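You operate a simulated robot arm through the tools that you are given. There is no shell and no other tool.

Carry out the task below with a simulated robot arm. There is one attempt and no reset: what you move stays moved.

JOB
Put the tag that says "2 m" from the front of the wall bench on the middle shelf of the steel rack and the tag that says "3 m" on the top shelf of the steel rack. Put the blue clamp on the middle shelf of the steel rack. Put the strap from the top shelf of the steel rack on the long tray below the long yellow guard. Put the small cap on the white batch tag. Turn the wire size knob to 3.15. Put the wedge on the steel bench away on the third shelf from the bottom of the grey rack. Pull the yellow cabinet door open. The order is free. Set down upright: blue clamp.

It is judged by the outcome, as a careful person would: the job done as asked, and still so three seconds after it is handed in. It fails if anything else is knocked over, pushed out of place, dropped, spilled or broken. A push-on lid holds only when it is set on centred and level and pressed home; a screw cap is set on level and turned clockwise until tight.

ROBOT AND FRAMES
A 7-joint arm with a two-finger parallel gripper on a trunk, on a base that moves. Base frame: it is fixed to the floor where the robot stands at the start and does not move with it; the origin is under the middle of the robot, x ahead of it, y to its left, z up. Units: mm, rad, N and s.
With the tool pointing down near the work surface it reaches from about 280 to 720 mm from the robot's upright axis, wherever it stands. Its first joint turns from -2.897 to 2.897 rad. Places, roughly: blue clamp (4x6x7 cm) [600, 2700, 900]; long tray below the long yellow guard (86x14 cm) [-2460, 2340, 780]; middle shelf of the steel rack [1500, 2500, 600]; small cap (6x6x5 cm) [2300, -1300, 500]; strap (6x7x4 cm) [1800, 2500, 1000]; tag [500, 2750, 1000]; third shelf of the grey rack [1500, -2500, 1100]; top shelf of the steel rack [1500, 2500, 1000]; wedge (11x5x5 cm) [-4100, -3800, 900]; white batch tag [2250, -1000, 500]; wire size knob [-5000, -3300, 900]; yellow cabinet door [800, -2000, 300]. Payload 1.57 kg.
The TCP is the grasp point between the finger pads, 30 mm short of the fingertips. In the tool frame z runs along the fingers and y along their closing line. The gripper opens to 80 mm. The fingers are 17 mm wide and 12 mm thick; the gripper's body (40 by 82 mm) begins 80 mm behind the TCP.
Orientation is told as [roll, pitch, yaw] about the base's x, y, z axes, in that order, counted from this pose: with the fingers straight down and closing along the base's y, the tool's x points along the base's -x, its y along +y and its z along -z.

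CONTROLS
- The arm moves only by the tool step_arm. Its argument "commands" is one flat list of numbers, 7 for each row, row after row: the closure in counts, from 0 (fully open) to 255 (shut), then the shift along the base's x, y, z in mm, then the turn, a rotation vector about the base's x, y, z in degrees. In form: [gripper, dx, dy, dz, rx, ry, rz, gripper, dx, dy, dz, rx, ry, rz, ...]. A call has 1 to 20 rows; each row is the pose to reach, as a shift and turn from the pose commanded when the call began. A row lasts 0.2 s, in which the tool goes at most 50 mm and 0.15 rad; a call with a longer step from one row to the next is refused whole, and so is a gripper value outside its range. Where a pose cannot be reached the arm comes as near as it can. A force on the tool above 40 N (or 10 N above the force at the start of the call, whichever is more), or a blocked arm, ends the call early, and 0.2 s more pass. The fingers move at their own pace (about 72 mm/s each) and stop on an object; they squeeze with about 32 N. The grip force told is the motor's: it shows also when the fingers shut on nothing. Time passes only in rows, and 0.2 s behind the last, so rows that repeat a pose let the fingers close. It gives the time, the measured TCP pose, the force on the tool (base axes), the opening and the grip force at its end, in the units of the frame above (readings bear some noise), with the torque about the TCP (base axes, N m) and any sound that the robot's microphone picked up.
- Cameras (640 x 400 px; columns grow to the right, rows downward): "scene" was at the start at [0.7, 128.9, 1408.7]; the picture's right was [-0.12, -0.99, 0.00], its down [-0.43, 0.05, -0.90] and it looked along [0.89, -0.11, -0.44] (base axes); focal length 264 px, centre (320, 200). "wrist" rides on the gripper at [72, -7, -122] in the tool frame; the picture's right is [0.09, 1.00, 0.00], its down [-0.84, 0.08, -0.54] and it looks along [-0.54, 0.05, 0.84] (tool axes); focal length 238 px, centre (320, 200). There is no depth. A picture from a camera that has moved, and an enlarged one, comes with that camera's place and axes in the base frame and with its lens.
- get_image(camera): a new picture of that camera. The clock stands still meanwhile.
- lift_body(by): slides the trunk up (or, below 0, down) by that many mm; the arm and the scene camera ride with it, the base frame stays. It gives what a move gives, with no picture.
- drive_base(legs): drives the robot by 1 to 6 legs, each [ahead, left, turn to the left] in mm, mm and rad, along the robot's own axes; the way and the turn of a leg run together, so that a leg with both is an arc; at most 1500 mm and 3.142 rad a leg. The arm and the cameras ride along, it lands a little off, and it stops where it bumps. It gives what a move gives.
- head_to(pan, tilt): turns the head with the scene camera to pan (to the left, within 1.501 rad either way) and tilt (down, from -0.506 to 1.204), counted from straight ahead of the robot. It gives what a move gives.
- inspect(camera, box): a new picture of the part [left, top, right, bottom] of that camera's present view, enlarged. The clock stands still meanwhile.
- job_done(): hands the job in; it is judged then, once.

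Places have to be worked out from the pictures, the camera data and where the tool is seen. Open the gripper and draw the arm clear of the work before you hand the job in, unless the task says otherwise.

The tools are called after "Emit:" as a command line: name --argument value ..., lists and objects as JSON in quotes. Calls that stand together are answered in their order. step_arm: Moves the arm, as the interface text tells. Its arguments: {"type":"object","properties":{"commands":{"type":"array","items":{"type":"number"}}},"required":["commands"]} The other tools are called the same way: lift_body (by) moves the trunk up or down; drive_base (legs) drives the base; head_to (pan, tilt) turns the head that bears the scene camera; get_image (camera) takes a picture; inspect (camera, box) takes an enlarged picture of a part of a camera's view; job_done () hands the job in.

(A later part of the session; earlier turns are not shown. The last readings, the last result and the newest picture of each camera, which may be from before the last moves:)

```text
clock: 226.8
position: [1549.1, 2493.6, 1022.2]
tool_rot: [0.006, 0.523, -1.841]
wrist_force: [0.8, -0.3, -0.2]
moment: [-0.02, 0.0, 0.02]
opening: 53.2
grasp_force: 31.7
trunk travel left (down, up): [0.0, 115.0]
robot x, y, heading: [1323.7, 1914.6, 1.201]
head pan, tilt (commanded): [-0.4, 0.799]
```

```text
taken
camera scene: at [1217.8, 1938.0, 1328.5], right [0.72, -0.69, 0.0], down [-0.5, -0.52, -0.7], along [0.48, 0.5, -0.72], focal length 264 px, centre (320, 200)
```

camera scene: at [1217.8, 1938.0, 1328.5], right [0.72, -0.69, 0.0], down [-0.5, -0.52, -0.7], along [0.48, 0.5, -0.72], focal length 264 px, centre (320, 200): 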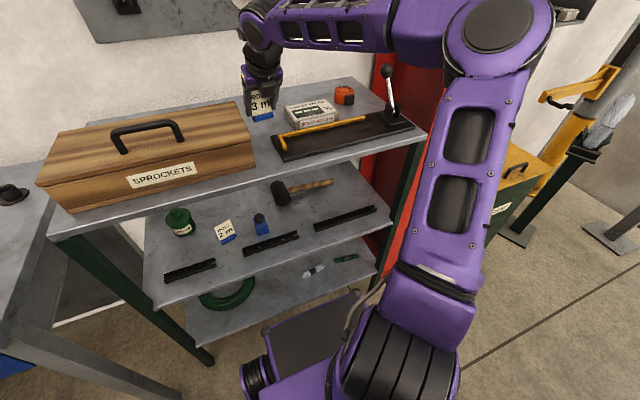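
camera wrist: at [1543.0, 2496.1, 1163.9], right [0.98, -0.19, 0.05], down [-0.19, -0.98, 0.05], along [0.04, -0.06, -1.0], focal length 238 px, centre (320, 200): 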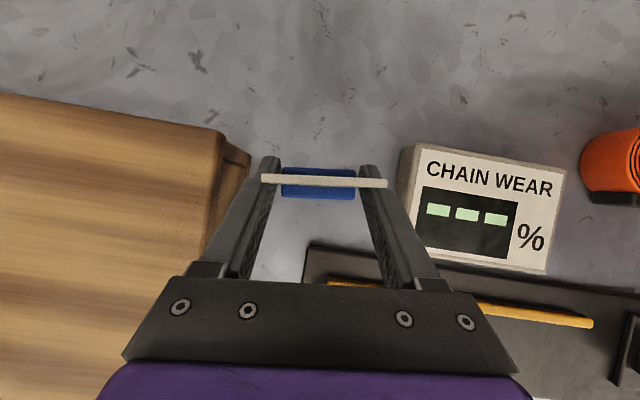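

Move 30 mm further back for more margin from the box and lower toward the shelf in small steps.

Emit:
step_arm --commands '[255, 11, 28, 0, 0, 0, 0, 255, 11, 28, -12, 0, 0, 0, 255, 11, 28, -22, 0, 0, 0, 255, 11, 28, -26, 0, 0, 0, 255, 11, 28, -28, 0, 0, 0, 255, 11, 28, -30, 0, 0, 0, 255, 11, 28, -31.5, 0, 0, 0, 255, 11, 28, -33, 0, 0, 0, 255, 11, 28, -34.5, 0, 0, 0, 255, 11, 28, -36, 0, 0, 0, 255, 11, 28, -37.5, 0, 0, 0, 255, 11, 28, -39, 0, 0, 0, 255, 11, 28, -40.5, 0, 0, 0, 255, 11, 28, -42, 0, 0, 0, 255, 11, 28, -43.5, 0, 0, 0]'

Emit:
get_image --camera "wrist"

```text
clock: 230.0
position: [1561.4, 2520.8, 980.8]
tool_rot: [0.008, 0.528, -1.838]
wrist_force: [1.7, 1.1, 24.9]
moment: [0.24, 0.14, -0.01]
opening: 53.0
grasp_force: 31.7
trunk travel left (down, up): [0.0, 115.0]
robot x, y, heading: [1326.4, 1916.1, 1.209]
head pan, tilt (commanded): [-0.4, 0.799]
```

```text
taken
camera wrist: at [1553.5, 2523.1, 1122.4], right [0.98, -0.19, 0.05], down [-0.19, -0.98, 0.05], along [0.04, -0.06, -1.0], focal length 238 px, centre (320, 200)
```

wrist: 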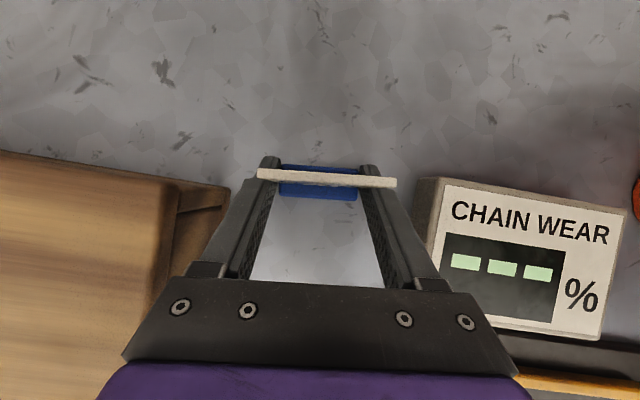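

Contact made (25 N). Relieve slightly and open the fingers partially (~67 mm).

Emit:
step_arm --commands '[255, 0, 0, 2, 0, 0, 0, 255, 0, 0, 2, 0, 0, 0, 150, 0, 0, 2, 0, 0, 0, 80, 0, 0, 2, 0, 0, 0, 40, 0, 0, 2, 0, 0, 0, 40, 0, 0, 2, 0, 0, 0]'

Emit:
get_image --camera "wrist"

```text
clock: 231.4
position: [1559.8, 2520.5, 980.6]
tool_rot: [0.008, 0.524, -1.838]
wrist_force: [1.0, -1.1, 0.1]
moment: [0.02, 0.02, 0.02]
opening: 66.7
grasp_force: 0.1
trunk travel left (down, up): [0.0, 115.0]
robot x, y, heading: [1324.2, 1915.0, 1.204]
head pan, tilt (commanded): [-0.4, 0.799]
```

```text
taken
camera wrist: at [1553.6, 2524.2, 1122.0], right [0.98, -0.19, 0.05], down [-0.19, -0.98, 0.05], along [0.04, -0.06, -1.0], focal length 238 px, centre (320, 200)
```

wrist: 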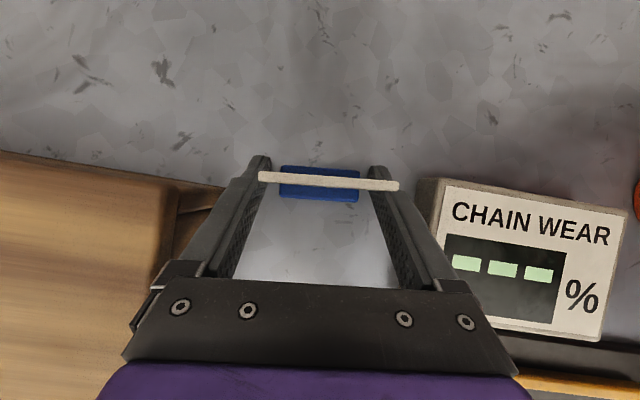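

The tag stands. Centre the hand slightly and retract up along the tool axis.

Emit:
step_arm --commands '[40, 2.5, -0.7, 0, 0, 0, 0, 40, -3, -20, 35, 0, 0, 0, 40, -8, -39, 70, 0, 0, 0, 40, -13, -57, 105, 0, 0, 0, 0, -16, -75, 140, 0, 0, 0, 0, -16, -75, 140, 0, 0, 0]'

Emit:
get_image --camera "wrist"

Emit:
inspect --camera "scene" --box '[140, 60, 440, 280]'

```text
clock: 232.8
position: [1543.4, 2445.8, 1121.5]
tool_rot: [0.006, 0.525, -1.84]
wrist_force: [-0.5, 0.1, 0.1]
moment: [0.02, -0.01, 0.01]
opening: 80.1
grasp_force: 0.0
trunk travel left (down, up): [0.0, 115.0]
robot x, y, heading: [1326.2, 1914.0, 1.204]
head pan, tilt (commanded): [-0.4, 0.799]
```

```text
taken
camera wrist: at [1537.7, 2449.4, 1263.3], right [0.98, -0.19, 0.05], down [-0.19, -0.98, 0.05], along [0.04, -0.06, -1.0], focal length 238 px, centre (320, 200)
```

wrist: 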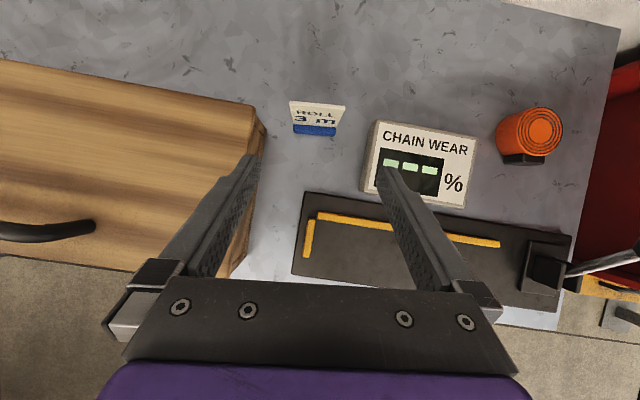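

```text
1.82 times, centred on (290, 170) of scene
camera zoom: at [1217.8, 1937.9, 1328.5], right [0.72, -0.69, 0.0], down [-0.5, -0.52, -0.7], along [0.48, 0.5, -0.72], focal length 480 px, centre (374, 254)
```

zoom: 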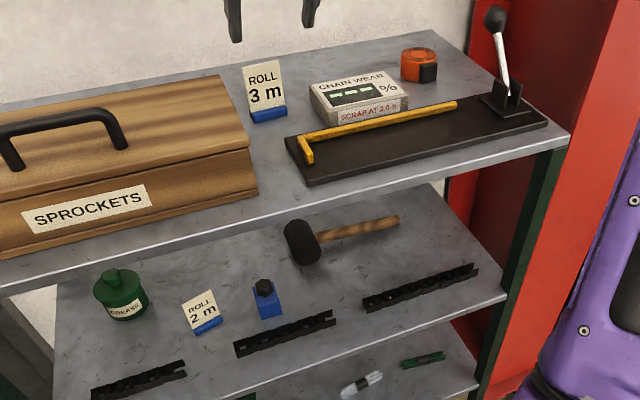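

All placements on the rack look right. The strap is at about (1825,2462), top shelf z≈945. I'll approach it from the left-front (heading ~48°) to avoid the lever: rotate yaw -27° while moving to a pre-grasp point, then pitch to 45°.

Emit:
step_arm --commands '[0, 43, -11.4, -5, 0, 0, -5.4, 0, 86, -22.8, -10, 0, 0, -10.8, 0, 129, -34.2, -15, 0, 0, -16.2, 0, 172, -45.6, -20, 0, 0, -21.6, 0, 215, -57, -25, 0, 0, -27, 0, 215, -57, -25, 0, 0, -27]'

Emit:
step_arm --commands '[0, 0, 0, -15, 5.5, -5, 0, 0, 0, 0, -30, 11.1, -10.1, 0, 0, 0, 0, -30, 11.1, -10.1, 0]'

Emit:
get_image --camera "wrist"

Emit:
get_image --camera "scene"

```text
clock: 234.2
position: [1758.1, 2388.4, 1096.7]
tool_rot: [0.006, 0.524, -2.312]
wrist_force: [0.0, 0.3, 0.2]
moment: [0.0, 0.0, -0.01]
opening: 80.0
grasp_force: 0.0
trunk travel left (down, up): [0.0, 115.0]
robot x, y, heading: [1325.4, 1913.9, 1.208]
head pan, tilt (commanded): [-0.4, 0.799]
```

```text
clock: 235.0
position: [1759.0, 2389.2, 1066.3]
tool_rot: [0.008, 0.787, -2.311]
wrist_force: [0.1, 0.3, 0.7]
moment: [0.02, -0.02, 0.01]
opening: 80.1
grasp_force: 0.0
trunk travel left (down, up): [0.0, 115.0]
robot x, y, heading: [1326.3, 1916.4, 1.211]
head pan, tilt (commanded): [-0.4, 0.799]
```

```text
taken
camera wrist: at [1730.4, 2368.0, 1203.5], right [0.78, -0.63, 0.07], down [-0.6, -0.77, -0.21], along [0.19, 0.12, -0.98], focal length 238 px, centre (320, 200)
```

wrist: 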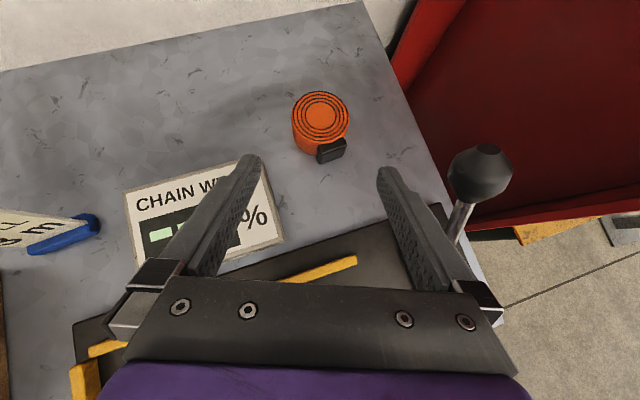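

```text
taken
camera scene: at [1217.8, 1938.0, 1328.5], right [0.72, -0.69, 0.0], down [-0.5, -0.52, -0.7], along [0.48, 0.5, -0.72], focal length 264 px, centre (320, 200)
```

scene: 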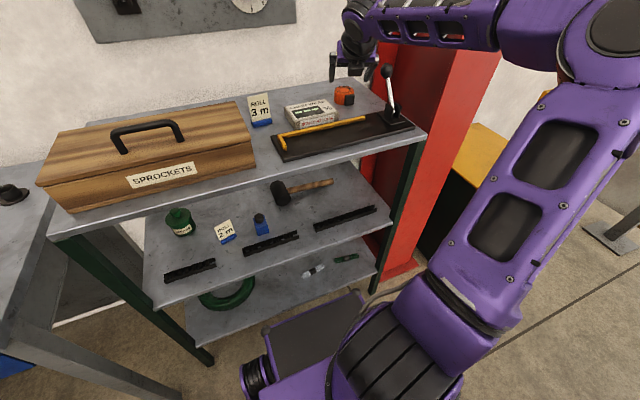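

Strap centre confirmed at (1827,2461); lever knob is safely right of the hand. Advance two-thirds and check.

Emit:
step_arm --commands '[0, 19.5, 20.5, -28.4, 0, 0, 0, 0, 39, 41, -56.9, 0, 0, 0, 0, 39, 41, -56.9, 0, 0, 0]'

Emit:
get_image --camera "wrist"

```text
clock: 235.8
position: [1799.4, 2430.1, 1010.4]
tool_rot: [0.007, 0.787, -2.311]
wrist_force: [0.1, -1.1, -0.5]
moment: [-0.03, 0.01, -0.02]
opening: 80.1
grasp_force: 0.0
trunk travel left (down, up): [0.0, 115.0]
robot x, y, heading: [1328.0, 1912.0, 1.206]
head pan, tilt (commanded): [-0.4, 0.799]
```

```text
taken
camera wrist: at [1770.2, 2409.0, 1146.8], right [0.78, -0.63, 0.07], down [-0.6, -0.77, -0.21], along [0.18, 0.12, -0.98], focal length 238 px, centre (320, 200)
```

wrist: 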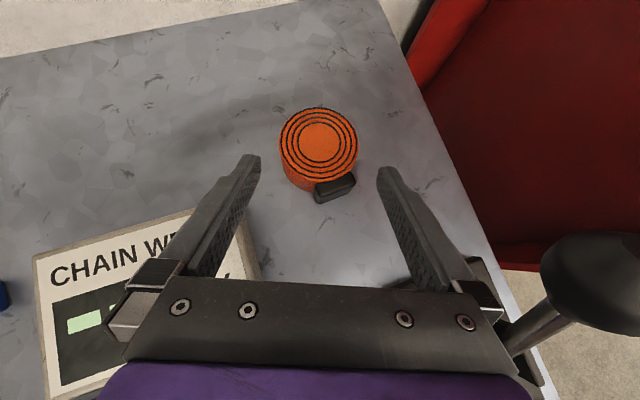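

Clear of the lever by ~40 mm. Final advance.

Emit:
step_arm --commands '[0, 9.8, 10.3, -14.2, 0, 0, 0, 0, 19, 20.3, -28.5, 0, 0, 0, 0, 19, 20.3, -28.5, 0, 0, 0]'

Emit:
get_image --camera "wrist"

```text
clock: 236.6
position: [1818.5, 2450.4, 981.7]
tool_rot: [0.005, 0.787, -2.31]
wrist_force: [0.2, 0.7, -0.8]
moment: [-0.02, 0.0, 0.0]
opening: 80.0
grasp_force: 0.0
trunk travel left (down, up): [0.0, 115.0]
robot x, y, heading: [1323.1, 1911.8, 1.201]
head pan, tilt (commanded): [-0.4, 0.799]
```

```text
taken
camera wrist: at [1789.4, 2428.8, 1118.5], right [0.78, -0.63, 0.07], down [-0.6, -0.77, -0.21], along [0.19, 0.12, -0.98], focal length 238 px, centre (320, 200)
```

wrist: 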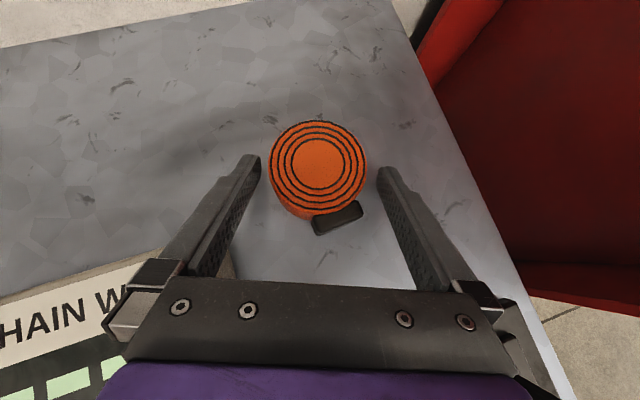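

Strap between fingers; close the gripper.

Emit:
step_arm --commands '[255, 0, 0, 0, 0, 0, 0, 255, 0, 0, 0, 0, 0, 0, 255, 0, 0, 0, 0, 0, 0]'

Emit:
step_arm --commands '[255, 0, 0, 20, 0, 0, 0, 255, 0, 0, 60, 0, 0, 0, 255, 0, 0, 105, 0, 0, 0, 255, 0, 0, 140, 0, 0, 0, 255, 0, 0, 140, 0, 0, 0]'

Emit:
get_image --camera "wrist"

```text
clock: 237.4
position: [1818.8, 2450.2, 982.1]
tool_rot: [0.007, 0.788, -2.312]
wrist_force: [-0.9, 0.3, 0.1]
moment: [0.1, 0.02, 0.01]
opening: 58.9
grasp_force: 32.5
trunk travel left (down, up): [0.0, 115.0]
robot x, y, heading: [1327.5, 1917.9, 1.206]
head pan, tilt (commanded): [-0.4, 0.799]
```

```text
clock: 238.6
position: [1816.6, 2449.9, 1119.7]
tool_rot: [0.007, 0.785, -2.311]
wrist_force: [0.5, -0.1, -1.5]
moment: [-0.01, -0.02, -0.02]
opening: 58.8
grasp_force: 31.5
trunk travel left (down, up): [0.0, 115.0]
robot x, y, heading: [1328.0, 1912.2, 1.207]
head pan, tilt (commanded): [-0.4, 0.799]
```

```text
taken
camera wrist: at [1788.0, 2429.3, 1256.8], right [0.78, -0.63, 0.07], down [-0.6, -0.77, -0.21], along [0.18, 0.12, -0.98], focal length 238 px, centre (320, 200)
```

wrist: 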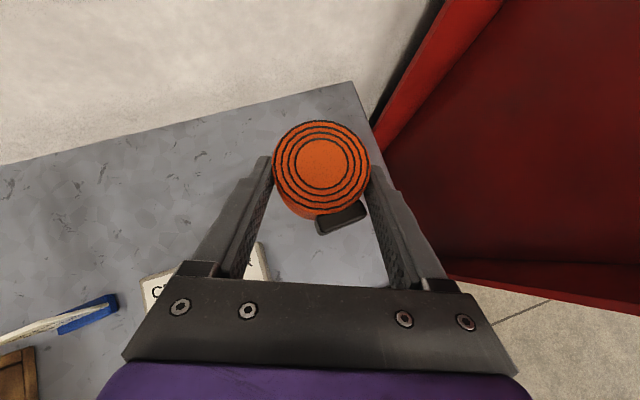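

Strap lifted. Retract the arm along the approach line over the shelf, then back the base away.

Emit:
step_arm --commands '[255, -29.5, -32.3, 0, 0, 0, 0, 255, -59, -64.5, 0, 0, 0, 0, 255, -88.4, -96.8, 0, 0, 0, 0, 255, -117.9, -129, 0, 0, 0, 0, 255, -147.3, -161.3, 0, 0, 0, 0, 255, -176.7, -193.5, 0, 0, 0, 0, 255, -176.7, -193.5, 0, 0, 0, 0]'

Emit:
drive_base --legs '[[-300, 0, 0]]'

Emit:
get_image --camera "scene"

Emit:
get_image --camera "wrist"

```text
clock: 240.2
position: [1638.3, 2256.4, 1120.9]
tool_rot: [0.008, 0.786, -2.311]
wrist_force: [0.7, 0.7, -1.0]
moment: [-0.05, -0.01, 0.0]
opening: 58.6
grasp_force: 32.0
trunk travel left (down, up): [0.0, 115.0]
robot x, y, heading: [1325.5, 1910.8, 1.205]
head pan, tilt (commanded): [-0.4, 0.799]
```

```text
clock: 242.3
position: [1533.1, 1978.2, 1119.8]
tool_rot: [0.006, 0.785, -2.313]
wrist_force: [0.7, 0.7, -2.3]
moment: [0.05, 0.02, 0.01]
opening: 58.6
grasp_force: 31.6
trunk travel left (down, up): [0.0, 115.0]
robot x, y, heading: [1218.0, 1633.8, 1.202]
head pan, tilt (commanded): [-0.4, 0.799]
```

```text
taken
camera scene: at [1110.9, 1660.1, 1328.5], right [0.72, -0.69, 0.0], down [-0.5, -0.52, -0.7], along [0.48, 0.5, -0.72], focal length 264 px, centre (320, 200)
```

scene: 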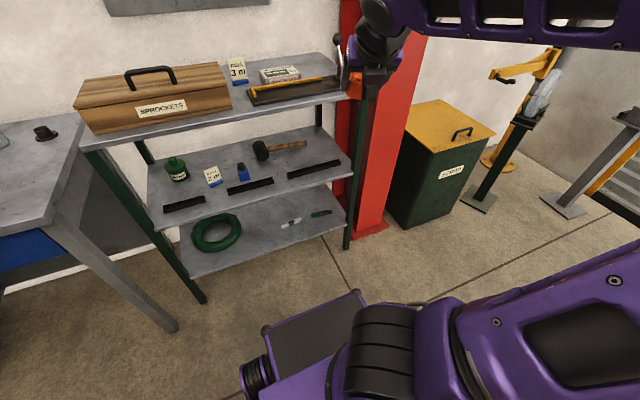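

```text
taken
camera wrist: at [1504.2, 1956.9, 1257.7], right [0.78, -0.63, 0.07], down [-0.6, -0.77, -0.21], along [0.18, 0.12, -0.98], focal length 238 px, centre (320, 200)
```

wrist: 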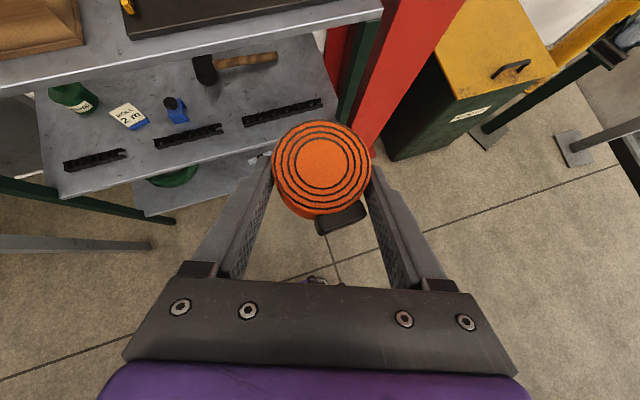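

Now look left down the corridor before turning.

Emit:
head_to --pan 1.45 --tilt 0.25

Emit:
get_image --camera "scene"

```text
clock: 244.1
position: [1532.5, 1978.2, 1120.2]
tool_rot: [0.005, 0.786, -2.312]
wrist_force: [-0.4, 0.0, -1.6]
moment: [-0.02, 0.03, 0.0]
opening: 58.4
grasp_force: 31.9
trunk travel left (down, up): [0.0, 115.0]
robot x, y, heading: [1219.9, 1640.1, 1.197]
head pan, tilt (commanded): [1.45, 0.25]
```

```text
taken
camera scene: at [972.4, 1645.8, 1377.6], right [0.47, 0.88, 0.0], down [0.22, -0.12, -0.97], along [-0.86, 0.45, -0.25], focal length 264 px, centre (320, 200)
```

scene: 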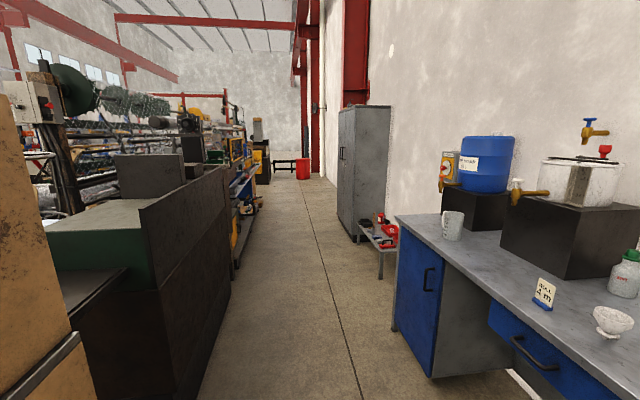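

The corridor is clear; the tray appears on its left side about 3.4 m down. Turn left 90° and drive along the corridor.

Emit:
drive_base --legs '[[0, 0, 1.571], [1500, 0, 0]]'

Emit:
head_to --pan 0.3 --tilt 0.35

Emit:
get_image --camera "scene"

```text
clock: 255.4
position: [-497.1, 2518.7, 1120.1]
tool_rot: [0.006, 0.785, -0.768]
wrist_force: [-0.6, -1.3, -0.8]
moment: [0.01, -0.05, -0.02]
opening: 58.5
grasp_force: 32.1
trunk travel left (down, up): [0.0, 115.0]
robot x, y, heading: [-164.9, 2200.1, 2.752]
head pan, tilt (commanded): [1.45, 0.25]
```

```text
clock: 256.8
position: [-497.9, 2519.5, 1120.6]
tool_rot: [0.005, 0.785, -0.765]
wrist_force: [0.8, 0.2, -1.6]
moment: [0.01, -0.02, 0.0]
opening: 58.6
grasp_force: 32.3
trunk travel left (down, up): [0.0, 115.0]
robot x, y, heading: [-161.6, 2196.2, 2.752]
head pan, tilt (commanded): [0.3, 0.351]
```

```text
taken
camera scene: at [-226.4, 2040.9, 1368.2], right [0.09, 1.0, 0.0], down [0.34, -0.03, -0.94], along [-0.94, 0.09, -0.34], focal length 264 px, centre (320, 200)
```

scene: 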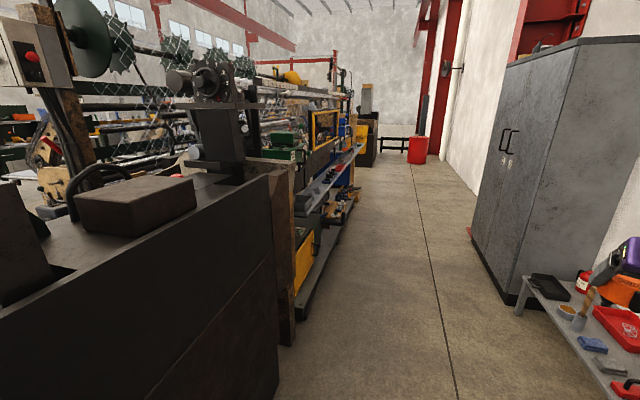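

Continue down the corridor ~1350 mm (with small heading correction) and look at the machine with the tray on the left.

Emit:
drive_base --legs '[[0, 0, 0.017], [1350, 0, 0]]'

Emit:
head_to --pan 0.7 --tilt 0.45

Emit:
get_image --camera "scene"

Emit:
head_to --pan 1.4 --tilt 0.5

Emit:
get_image --camera "scene"

```text
clock: 263.9
position: [-1761.4, 3012.4, 1120.7]
tool_rot: [0.007, 0.784, -0.751]
wrist_force: [-0.9, 0.6, -1.5]
moment: [0.01, 0.0, 0.02]
opening: 58.4
grasp_force: 31.5
trunk travel left (down, up): [0.0, 115.0]
robot x, y, heading: [-1419.4, 2696.3, 2.765]
head pan, tilt (commanded): [0.3, 0.351]
```

```text
clock: 264.8
position: [-1760.7, 3012.6, 1119.9]
tool_rot: [0.007, 0.785, -0.75]
wrist_force: [0.0, 0.5, -1.4]
moment: [-0.02, 0.0, -0.03]
opening: 58.4
grasp_force: 31.6
trunk travel left (down, up): [0.0, 115.0]
robot x, y, heading: [-1426.1, 2695.6, 2.766]
head pan, tilt (commanded): [0.7, 0.45]
```

```text
taken
camera scene: at [-1478.1, 2501.7, 1359.0], right [-0.32, 0.95, 0.0], down [0.41, 0.14, -0.9], along [-0.85, -0.28, -0.44], focal length 264 px, centre (320, 200)
```

scene: 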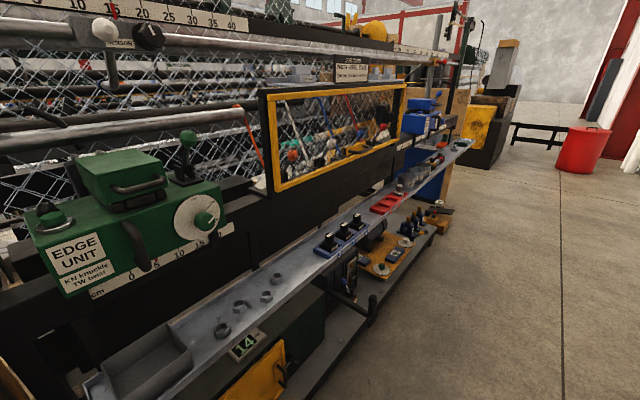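

```text
clock: 265.8
position: [-1762.7, 3011.7, 1121.1]
tool_rot: [0.006, 0.786, -0.75]
wrist_force: [0.6, 0.0, -0.9]
moment: [-0.02, -0.01, 0.05]
opening: 58.5
grasp_force: 32.2
trunk travel left (down, up): [0.0, 115.0]
robot x, y, heading: [-1420.5, 2693.9, 2.767]
head pan, tilt (commanded): [1.4, 0.499]
```

```text
taken
camera scene: at [-1438.4, 2453.1, 1354.5], right [-0.85, 0.52, 0.0], down [0.25, 0.41, -0.88], along [-0.46, -0.75, -0.48], focal length 264 px, centre (320, 200)
```

scene: 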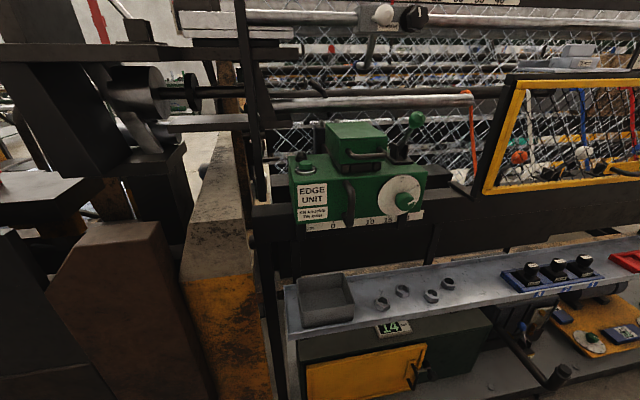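

Zoom in on the long tray region below the yellow guard.

Emit:
inspect --camera "scene" --box '[440, 60, 640, 340]'

Emit:
head_to --pan 0.75 --tilt 0.45

Emit:
inspect --camera "scene" --box '[220, 60, 500, 340]'

```text
1.43 times, centred on (540, 200) of scene
camera zoom: at [-1438.4, 2453.1, 1354.5], right [-0.85, 0.52, 0.0], down [0.25, 0.41, -0.88], along [-0.46, -0.75, -0.48], focal length 378 px, centre (6, 200)
```

zoom: 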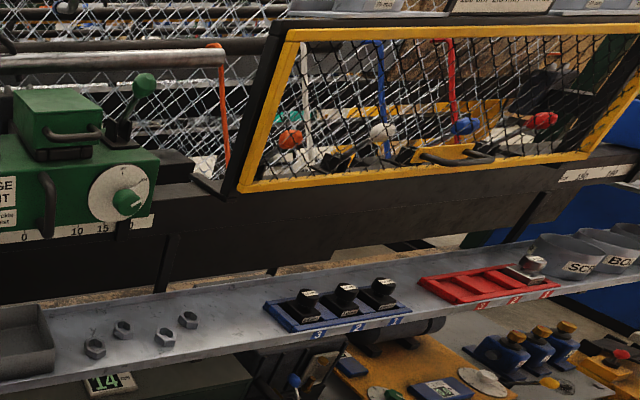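

```text
clock: 266.9
position: [-1762.0, 3012.0, 1120.3]
tool_rot: [0.007, 0.783, -0.75]
wrist_force: [-0.5, 0.0, -0.8]
moment: [-0.05, 0.02, -0.01]
opening: 58.5
grasp_force: 31.4
trunk travel left (down, up): [0.0, 115.0]
robot x, y, heading: [-1422.7, 2691.3, 2.764]
head pan, tilt (commanded): [0.75, 0.45]
```

```text
1.43 times, centred on (360, 200) of scene
camera zoom: at [-1476.5, 2497.2, 1358.9], right [-0.37, 0.93, 0.0], down [0.41, 0.16, -0.9], along [-0.84, -0.33, -0.44], focal length 378 px, centre (263, 200)
```

zoom: 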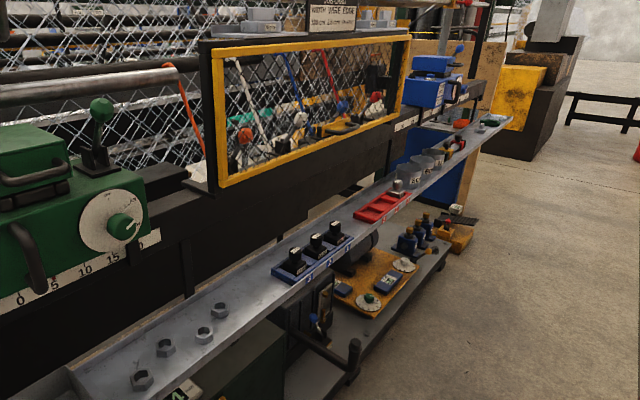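

The strap will go in the gap between the blue knob block (ends u≈-3141) and the red tray (starts u≈-3260), i.e. around (-2513,2358). Drive ahead ~865 mm and turn left to face the tray.

Emit:
drive_base --legs '[[865, 0, 0], [0, 0, 1.571]]'

Emit:
head_to --pan 0.0 --tilt 0.6

Emit:
get_image --camera "scene"

Emit:
get_image --camera "wrist"

```text
clock: 275.4
position: [-2541.9, 2670.1, 1121.6]
tool_rot: [0.007, 0.787, 0.822]
wrist_force: [-0.2, -0.3, -1.0]
moment: [0.04, -0.02, -0.03]
opening: 58.6
grasp_force: 32.1
trunk travel left (down, up): [0.0, 115.0]
robot x, y, heading: [-2226.4, 3010.1, -1.95]
head pan, tilt (commanded): [0.75, 0.45]
```

```text
clock: 276.4
position: [-2542.6, 2670.2, 1120.7]
tool_rot: [0.006, 0.784, 0.823]
wrist_force: [0.1, 0.7, -1.9]
moment: [0.0, -0.05, 0.0]
opening: 58.1
grasp_force: 32.5
trunk travel left (down, up): [0.0, 115.0]
robot x, y, heading: [-2227.9, 3006.7, -1.943]
head pan, tilt (commanded): [0.0, 0.6]
```

```text
taken
camera scene: at [-2094.7, 2960.3, 1345.4], right [-0.93, 0.37, 0.0], down [0.21, 0.53, -0.83], along [-0.3, -0.77, -0.56], focal length 264 px, centre (320, 200)
```

scene: 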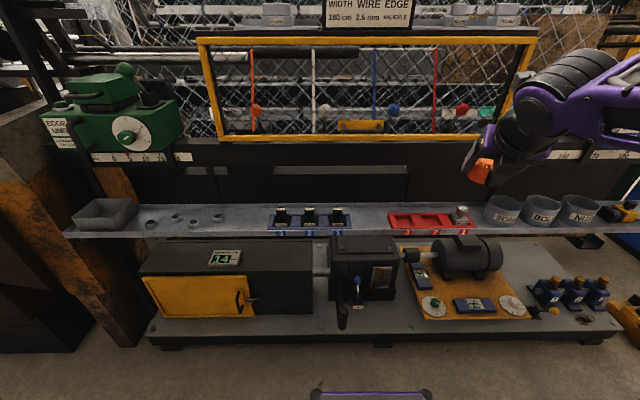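

```text
taken
camera wrist: at [-2511.8, 2690.8, 1257.6], right [-0.77, 0.63, 0.07], down [0.61, 0.76, -0.21], along [-0.19, -0.12, -0.98], focal length 238 px, centre (320, 200)
```

wrist: 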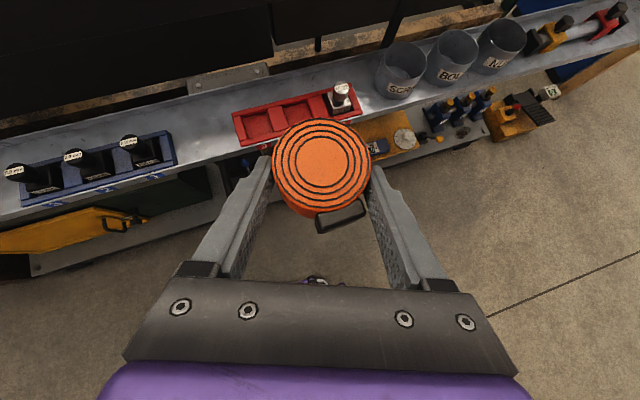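

The gap centre between block and red tray is about (-2508,2359). Move the strap over toward it, rotating yaw +21.5° so the tool points straight at the machine.

Emit:
step_arm --commands '[255, 15.4, -26.8, -26.7, 0, 0, 3.6, 255, 30.9, -53.7, -53.3, 0, 0, 7.2, 255, 46.3, -80.5, -80, 0, 0, 10.8, 255, 61.7, -107.3, -106.7, 0, 0, 14.3, 255, 77.2, -134.2, -133.3, 0, 0, 17.9, 255, 92.6, -161, -160, 0, 0, 21.5, 255, 92.6, -161, -160, 0, 0, 21.5]'

Emit:
get_image --camera "wrist"

Emit:
get_image --camera "scene"

```text
clock: 278.1
position: [-2450.8, 2508.8, 961.9]
tool_rot: [0.006, 0.786, 1.194]
wrist_force: [-0.4, -0.5, -1.0]
moment: [0.02, -0.02, -0.01]
opening: 58.7
grasp_force: 31.9
trunk travel left (down, up): [0.0, 115.0]
robot x, y, heading: [-2226.5, 3008.8, -1.949]
head pan, tilt (commanded): [0.0, 0.6]
```

```text
taken
camera wrist: at [-2429.2, 2539.3, 1098.0], right [-0.95, 0.31, 0.07], down [0.29, 0.93, -0.21], along [-0.13, -0.18, -0.98], focal length 238 px, centre (320, 200)
```

wrist: 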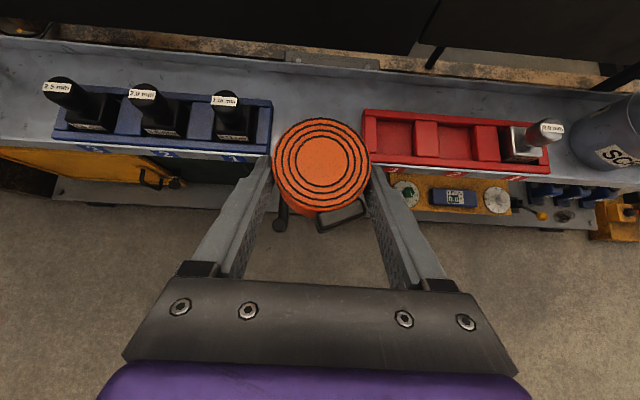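

```text
taken
camera scene: at [-2094.5, 2960.0, 1345.3], right [-0.93, 0.37, 0.0], down [0.21, 0.53, -0.82], along [-0.3, -0.77, -0.57], focal length 264 px, centre (320, 200)
```

scene: 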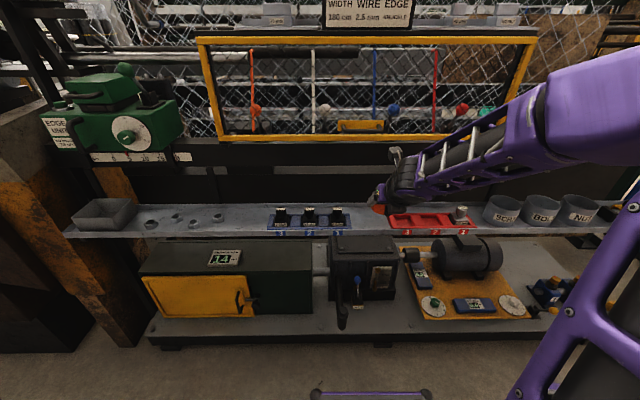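

Aligned with the gap (128 mm wide). Approach and lower to just above the tray.

Emit:
step_arm --commands '[255, -12.7, -32.6, -28, 0, 0, 0, 255, -25.4, -65.1, -56, 0, 0, 0, 255, -38, -97.7, -84, 0, 0, 0, 255, -50.7, -130.2, -110, 0, 0, 0, 255, -50.7, -130.2, -110, 0, 0, 0]'

Emit:
get_image --camera "wrist"

Emit:
get_image --camera "scene"

```text
clock: 279.2
position: [-2499.9, 2378.7, 848.5]
tool_rot: [0.007, 0.785, 1.196]
wrist_force: [0.2, 0.3, -1.3]
moment: [0.02, 0.03, -0.02]
opening: 58.5
grasp_force: 31.9
trunk travel left (down, up): [0.0, 115.0]
robot x, y, heading: [-2227.4, 3011.5, -1.948]
head pan, tilt (commanded): [0.0, 0.6]
```

```text
taken
camera wrist: at [-2479.0, 2408.6, 986.3], right [-0.95, 0.31, 0.07], down [0.29, 0.93, -0.21], along [-0.13, -0.18, -0.98], focal length 238 px, centre (320, 200)
```

wrist: 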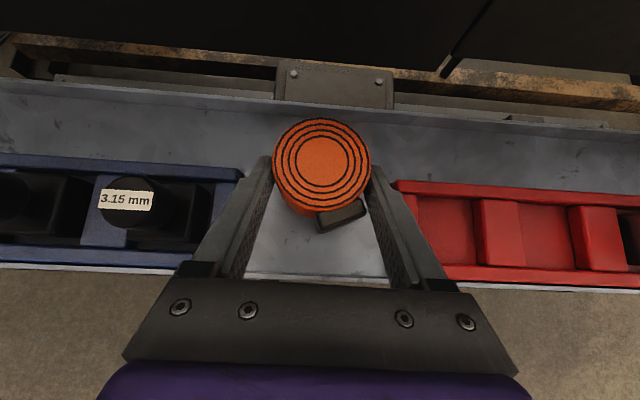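

```text
taken
camera scene: at [-2094.8, 2960.3, 1345.4], right [-0.93, 0.37, 0.0], down [0.21, 0.53, -0.82], along [-0.3, -0.77, -0.57], focal length 264 px, centre (320, 200)
```

scene: 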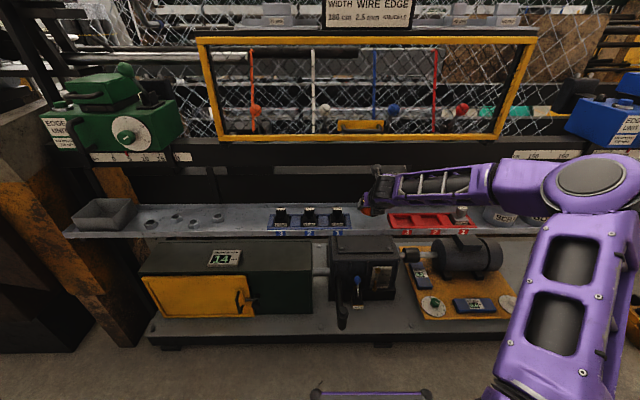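

The strap will land mid-tray. Lower gently to contact.

Emit:
step_arm --commands '[255, 0, 0, -12, 0, 0, 0, 255, 0, 0, -18, 0, 0, 0, 255, 0, 0, -20, 0, 0, 0, 255, 0, 0, -22, 0, 0, 0, 255, 0, 0, -24, 0, 0, 0, 255, 0, 0, -26, 0, 0, 0, 255, 0, 0, -28, 0, 0, 0, 255, 0, 0, -30, 0, 0, 0, 255, 0, 0, -31.5, 0, 0, 0, 255, 0, 0, -33, 0, 0, 0, 255, 0, 0, -34.5, 0, 0, 0]'

```text
clock: 281.6
position: [-2499.9, 2379.9, 816.7]
tool_rot: [0.006, 0.785, 1.199]
wrist_force: [0.1, 0.4, -0.6]
moment: [0.03, -0.01, -0.02]
opening: 58.6
grasp_force: 31.5
trunk travel left (down, up): [0.0, 115.0]
robot x, y, heading: [-2226.5, 3010.4, -1.949]
head pan, tilt (commanded): [0.0, 0.6]
```

No contact yet at 816; continue.

Emit:
step_arm --commands '[255, 0, 0, -1.5, 0, 0, 0, 255, 0, 0, -3, 0, 0, 0, 255, 0, 0, -4.5, 0, 0, 0, 255, 0, 0, -6, 0, 0, 0, 255, 0, 0, -7.5, 0, 0, 0, 255, 0, 0, -9, 0, 0, 0, 255, 0, 0, -10.5, 0, 0, 0]'

Emit:
get_image --camera "wrist"

```text
clock: 283.2
position: [-2500.6, 2378.8, 810.6]
tool_rot: [0.008, 0.793, 1.198]
wrist_force: [-0.5, 6.0, 29.0]
moment: [-0.03, -0.6, 0.15]
opening: 58.9
grasp_force: 32.2
trunk travel left (down, up): [0.0, 115.0]
robot x, y, heading: [-2223.9, 3009.0, -1.943]
head pan, tilt (commanded): [0.0, 0.6]
```

```text
taken
camera wrist: at [-2479.0, 2410.0, 947.6], right [-0.95, 0.31, 0.07], down [0.29, 0.93, -0.22], along [-0.13, -0.19, -0.97], focal length 238 px, centre (320, 200)
```

wrist: 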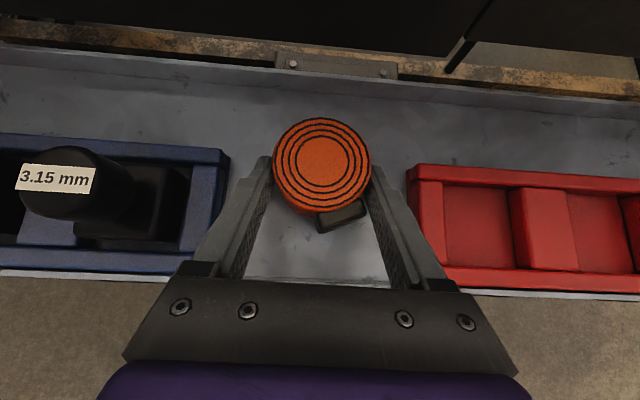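

Contact at z≈811. Relieve and open partially.

Emit:
step_arm --commands '[255, 0, 0, 3, 0, 0, 0, 255, 0, 0, 5, 0, 0, 0, 180, 0, 0, 5, 0, 0, 0, 100, 0, 0, 5, 0, 0, 0, 30, 0, 0, 5, 0, 0, 0, 30, 0, 0, 5, 0, 0, 0]'

Emit:
get_image --camera "wrist"

```text
clock: 284.6
position: [-2499.7, 2379.4, 809.6]
tool_rot: [0.008, 0.784, 1.198]
wrist_force: [0.4, 0.2, -0.4]
moment: [-0.01, 0.01, 0.02]
opening: 70.6
grasp_force: 0.0
trunk travel left (down, up): [0.0, 115.0]
robot x, y, heading: [-2223.1, 3008.4, -1.945]
head pan, tilt (commanded): [0.0, 0.6]
```

```text
taken
camera wrist: at [-2479.2, 2409.3, 946.9], right [-0.95, 0.31, 0.07], down [0.29, 0.94, -0.21], along [-0.13, -0.18, -0.98], focal length 238 px, centre (320, 200)
```

wrist: 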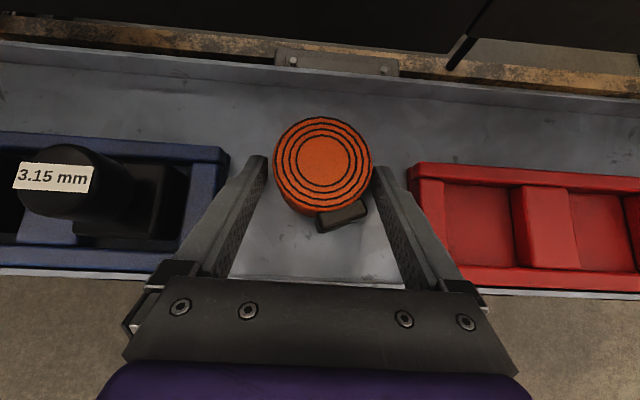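

Strap released on the tray. Retract along the tool axis.

Emit:
step_arm --commands '[30, -2.5, 1, 0, 0, 0, 0, 30, 9, 31, 32, 0, 0, 0, 30, 21, 61, 64, 0, 0, 0, 0, 33, 91, 96, 0, 0, 0, 0, 45, 121, 128, 0, 0, 0, 0, 57, 151, 160, 0, 0, 0, 0, 57, 151, 160, 0, 0, 0]'

Emit:
get_image --camera "wrist"

Emit:
inspect --camera "scene" --box '[200, 140, 520, 320]'

```text
clock: 286.2
position: [-2443.3, 2530.2, 971.3]
tool_rot: [0.008, 0.785, 1.198]
wrist_force: [-0.1, 0.1, -0.1]
moment: [0.0, 0.05, 0.0]
opening: 79.8
grasp_force: 0.1
trunk travel left (down, up): [0.0, 115.0]
robot x, y, heading: [-2225.0, 3011.0, -1.948]
head pan, tilt (commanded): [0.0, 0.6]
```

```text
taken
camera wrist: at [-2422.2, 2560.1, 1107.7], right [-0.95, 0.31, 0.07], down [0.29, 0.94, -0.21], along [-0.13, -0.18, -0.98], focal length 238 px, centre (320, 200)
```

wrist: 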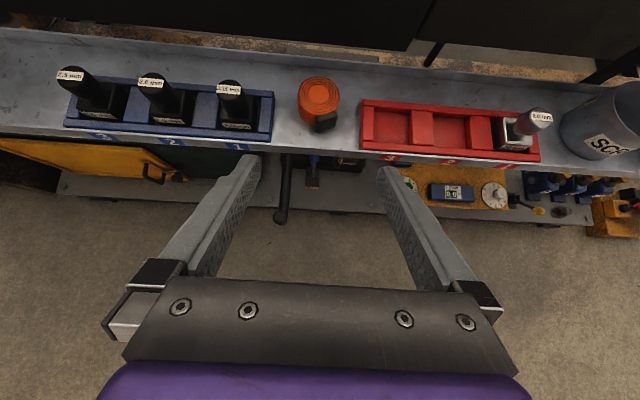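

```text
2.00 times, centred on (360, 230) of scene
camera zoom: at [-2094.6, 2960.5, 1345.4], right [-0.93, 0.37, 0.0], down [0.21, 0.53, -0.83], along [-0.3, -0.77, -0.56], focal length 528 px, centre (240, 140)
```

zoom: 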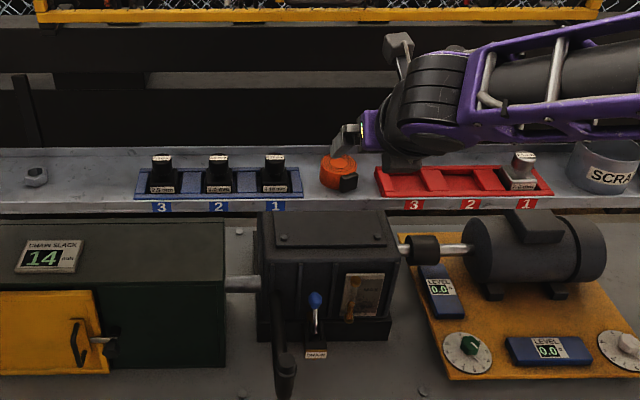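

Strap placed. Now look right (down the corridor) to find a route to the far side where the knob and wedge are.

Emit:
head_to --pan -1.45 --tilt 0.2

Emit:
get_image --camera "scene"

Emit:
head_to --pan -0.8 --tilt 0.2

Emit:
get_image --camera "scene"

```text
clock: 287.8
position: [-2443.5, 2529.4, 971.7]
tool_rot: [0.006, 0.786, 1.198]
wrist_force: [-0.8, -0.8, 1.0]
moment: [-0.02, 0.0, -0.02]
opening: 80.3
grasp_force: 0.0
trunk travel left (down, up): [0.0, 115.0]
robot x, y, heading: [-2224.5, 3007.5, -1.945]
head pan, tilt (commanded): [-1.45, 0.201]
```

```text
taken
camera scene: at [-2152.5, 3066.1, 1382.1], right [0.25, 0.97, 0.0], down [0.19, -0.05, -0.98], along [-0.95, 0.25, -0.2], focal length 264 px, centre (320, 200)
```

scene: 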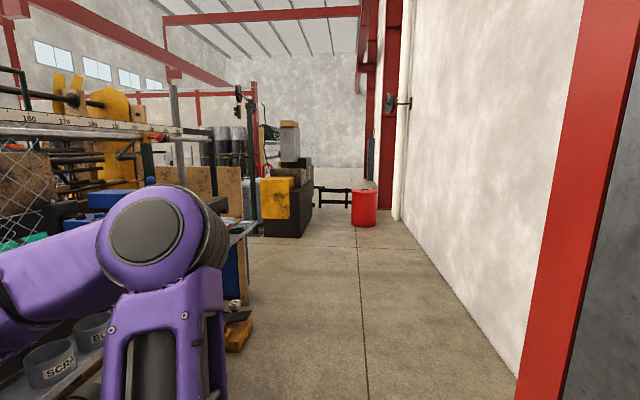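

```text
clock: 288.9
position: [-2443.8, 2529.4, 970.3]
tool_rot: [0.008, 0.785, 1.196]
wrist_force: [-0.5, 0.5, 0.0]
moment: [-0.01, 0.02, -0.03]
opening: 80.1
grasp_force: 0.0
trunk travel left (down, up): [0.0, 115.0]
robot x, y, heading: [-2228.1, 3004.3, -1.947]
head pan, tilt (commanded): [-0.799, 0.201]
```

```text
taken
camera scene: at [-2148.3, 3006.8, 1382.2], right [-0.39, 0.92, 0.0], down [0.18, 0.08, -0.98], along [-0.9, -0.38, -0.2], focal length 264 px, centre (320, 200)
```

scene: 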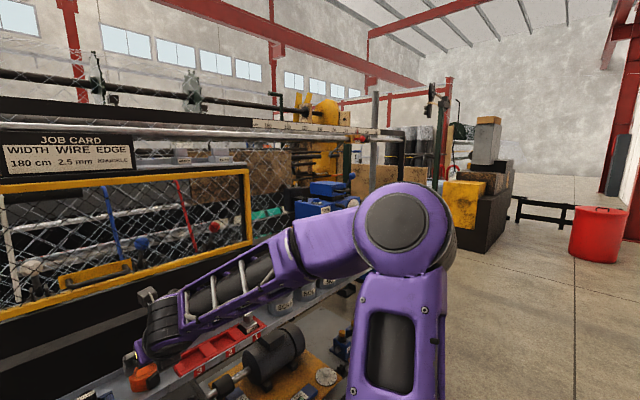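

There is open floor beyond the machine's end. Turn right to face along the corridor and drive ~1500 mm, then look left.

Emit:
drive_base --legs '[[0, 0, -1.571], [1500, 0, 0]]'

Emit:
head_to --pan 0.6 --tilt 0.2

Emit:
get_image --camera "scene"

Emit:
head_to --pan 1.3 --tilt 0.2

Emit:
get_image --camera "scene"

```text
clock: 300.2
position: [-4107.1, 3756.9, 970.6]
tool_rot: [0.007, 0.785, -0.363]
wrist_force: [0.1, -0.4, 0.3]
moment: [-0.01, 0.03, 0.02]
opening: 79.8
grasp_force: 0.1
trunk travel left (down, up): [0.0, 115.0]
robot x, y, heading: [-3623.6, 3544.8, 2.776]
head pan, tilt (commanded): [-0.799, 0.201]
```

```text
clock: 301.7
position: [-4107.0, 3756.5, 971.6]
tool_rot: [0.007, 0.784, -0.364]
wrist_force: [1.0, 0.3, 0.0]
moment: [-0.01, 0.0, 0.04]
opening: 80.1
grasp_force: 0.0
trunk travel left (down, up): [0.0, 115.0]
robot x, y, heading: [-3624.4, 3544.9, 2.776]
head pan, tilt (commanded): [0.6, 0.201]
```

```text
taken
camera scene: at [-3681.6, 3359.5, 1382.2], right [-0.23, 0.97, 0.0], down [0.19, 0.05, -0.98], along [-0.95, -0.23, -0.2], focal length 264 px, centre (320, 200)
```

scene: 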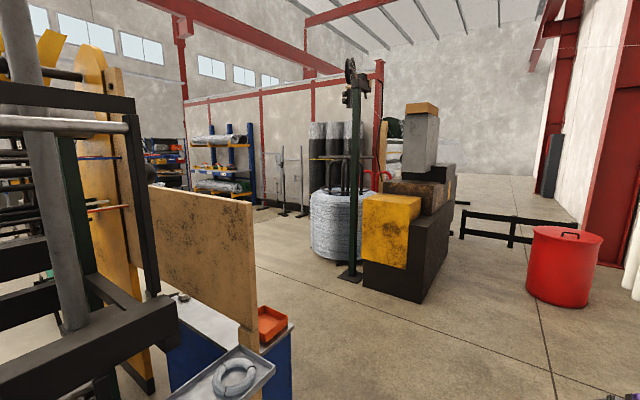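

```text
clock: 302.8
position: [-4108.4, 3756.2, 971.0]
tool_rot: [0.007, 0.785, -0.363]
wrist_force: [0.0, -0.6, 0.7]
moment: [-0.01, -0.04, 0.0]
opening: 80.1
grasp_force: 0.2
trunk travel left (down, up): [0.0, 115.0]
robot x, y, heading: [-3625.3, 3544.2, 2.776]
head pan, tilt (commanded): [1.3, 0.201]
```

```text
taken
camera scene: at [-3646.3, 3306.2, 1382.2], right [-0.8, 0.59, 0.0], down [0.12, 0.16, -0.98], along [-0.58, -0.79, -0.2], focal length 264 px, centre (320, 200)
```

scene: 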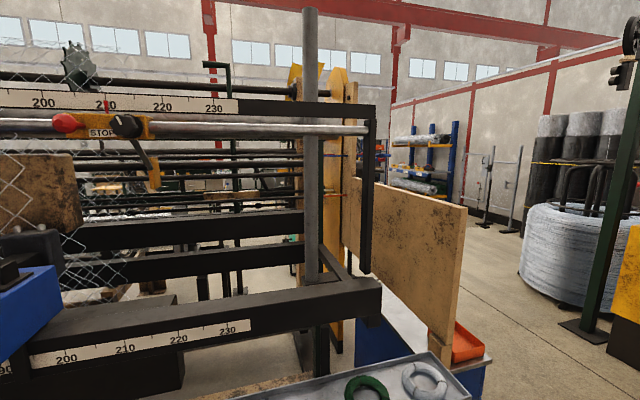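

There's a passage between the machine's end and the wire coil. Drive ahead to u≈-6350, then turn left to face along the passage.

Emit:
drive_base --legs '[[0, 0, -0.007], [1500, 0, 0], [180, 0, 0], [0, 0, 1.571]]'

Emit:
head_to --pan 0.0 --tilt 0.3

Emit:
get_image --camera "scene"

Emit:
head_to --pan 0.9 --tilt 0.3

Emit:
get_image --camera "scene"

```text
clock: 315.6
position: [-5396.2, 3660.3, 970.9]
tool_rot: [0.007, 0.786, 1.221]
wrist_force: [-0.5, -0.4, -0.2]
moment: [-0.03, -0.02, 0.0]
opening: 79.9
grasp_force: 0.1
trunk travel left (down, up): [0.0, 115.0]
robot x, y, heading: [-5190.1, 4147.7, -1.925]
head pan, tilt (commanded): [1.3, 0.201]
```

```text
clock: 317.0
position: [-5398.7, 3660.7, 970.6]
tool_rot: [0.007, 0.785, 1.219]
wrist_force: [-0.1, -0.4, 0.6]
moment: [0.0, -0.02, -0.02]
opening: 79.9
grasp_force: 0.1
trunk travel left (down, up): [0.0, 115.0]
robot x, y, heading: [-5190.7, 4145.6, -1.922]
head pan, tilt (commanded): [0.0, 0.3]
```

```text
taken
camera scene: at [-5061.2, 4095.6, 1372.9], right [-0.94, 0.34, 0.0], down [0.1, 0.28, -0.96], along [-0.33, -0.9, -0.3], focal length 264 px, centre (320, 200)
```

scene: 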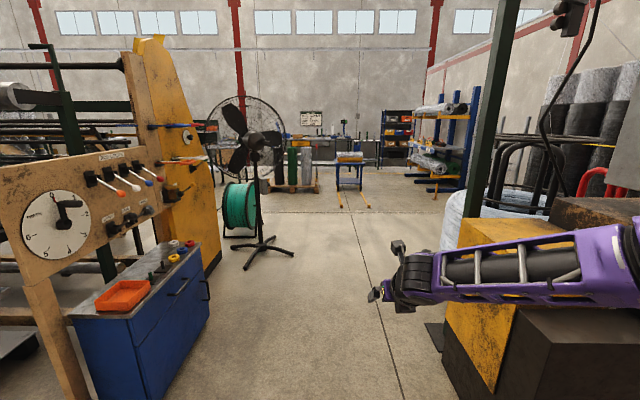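

```text
clock: 318.2
position: [-5397.0, 3660.6, 970.4]
tool_rot: [0.007, 0.785, 1.222]
wrist_force: [-0.2, -0.3, -0.9]
moment: [0.02, 0.01, 0.0]
opening: 79.9
grasp_force: 0.0
trunk travel left (down, up): [0.0, 115.0]
robot x, y, heading: [-5193.4, 4147.3, -1.92]
head pan, tilt (commanded): [0.901, 0.3]
```

```text
taken
camera scene: at [-4980.4, 4103.7, 1372.9], right [-0.85, -0.52, 0.0], down [-0.15, 0.25, -0.96], along [0.5, -0.81, -0.3], focal length 264 px, centre (320, 200)
```

scene: 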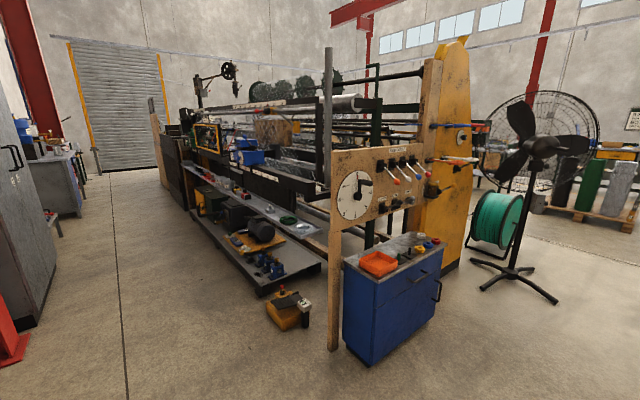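

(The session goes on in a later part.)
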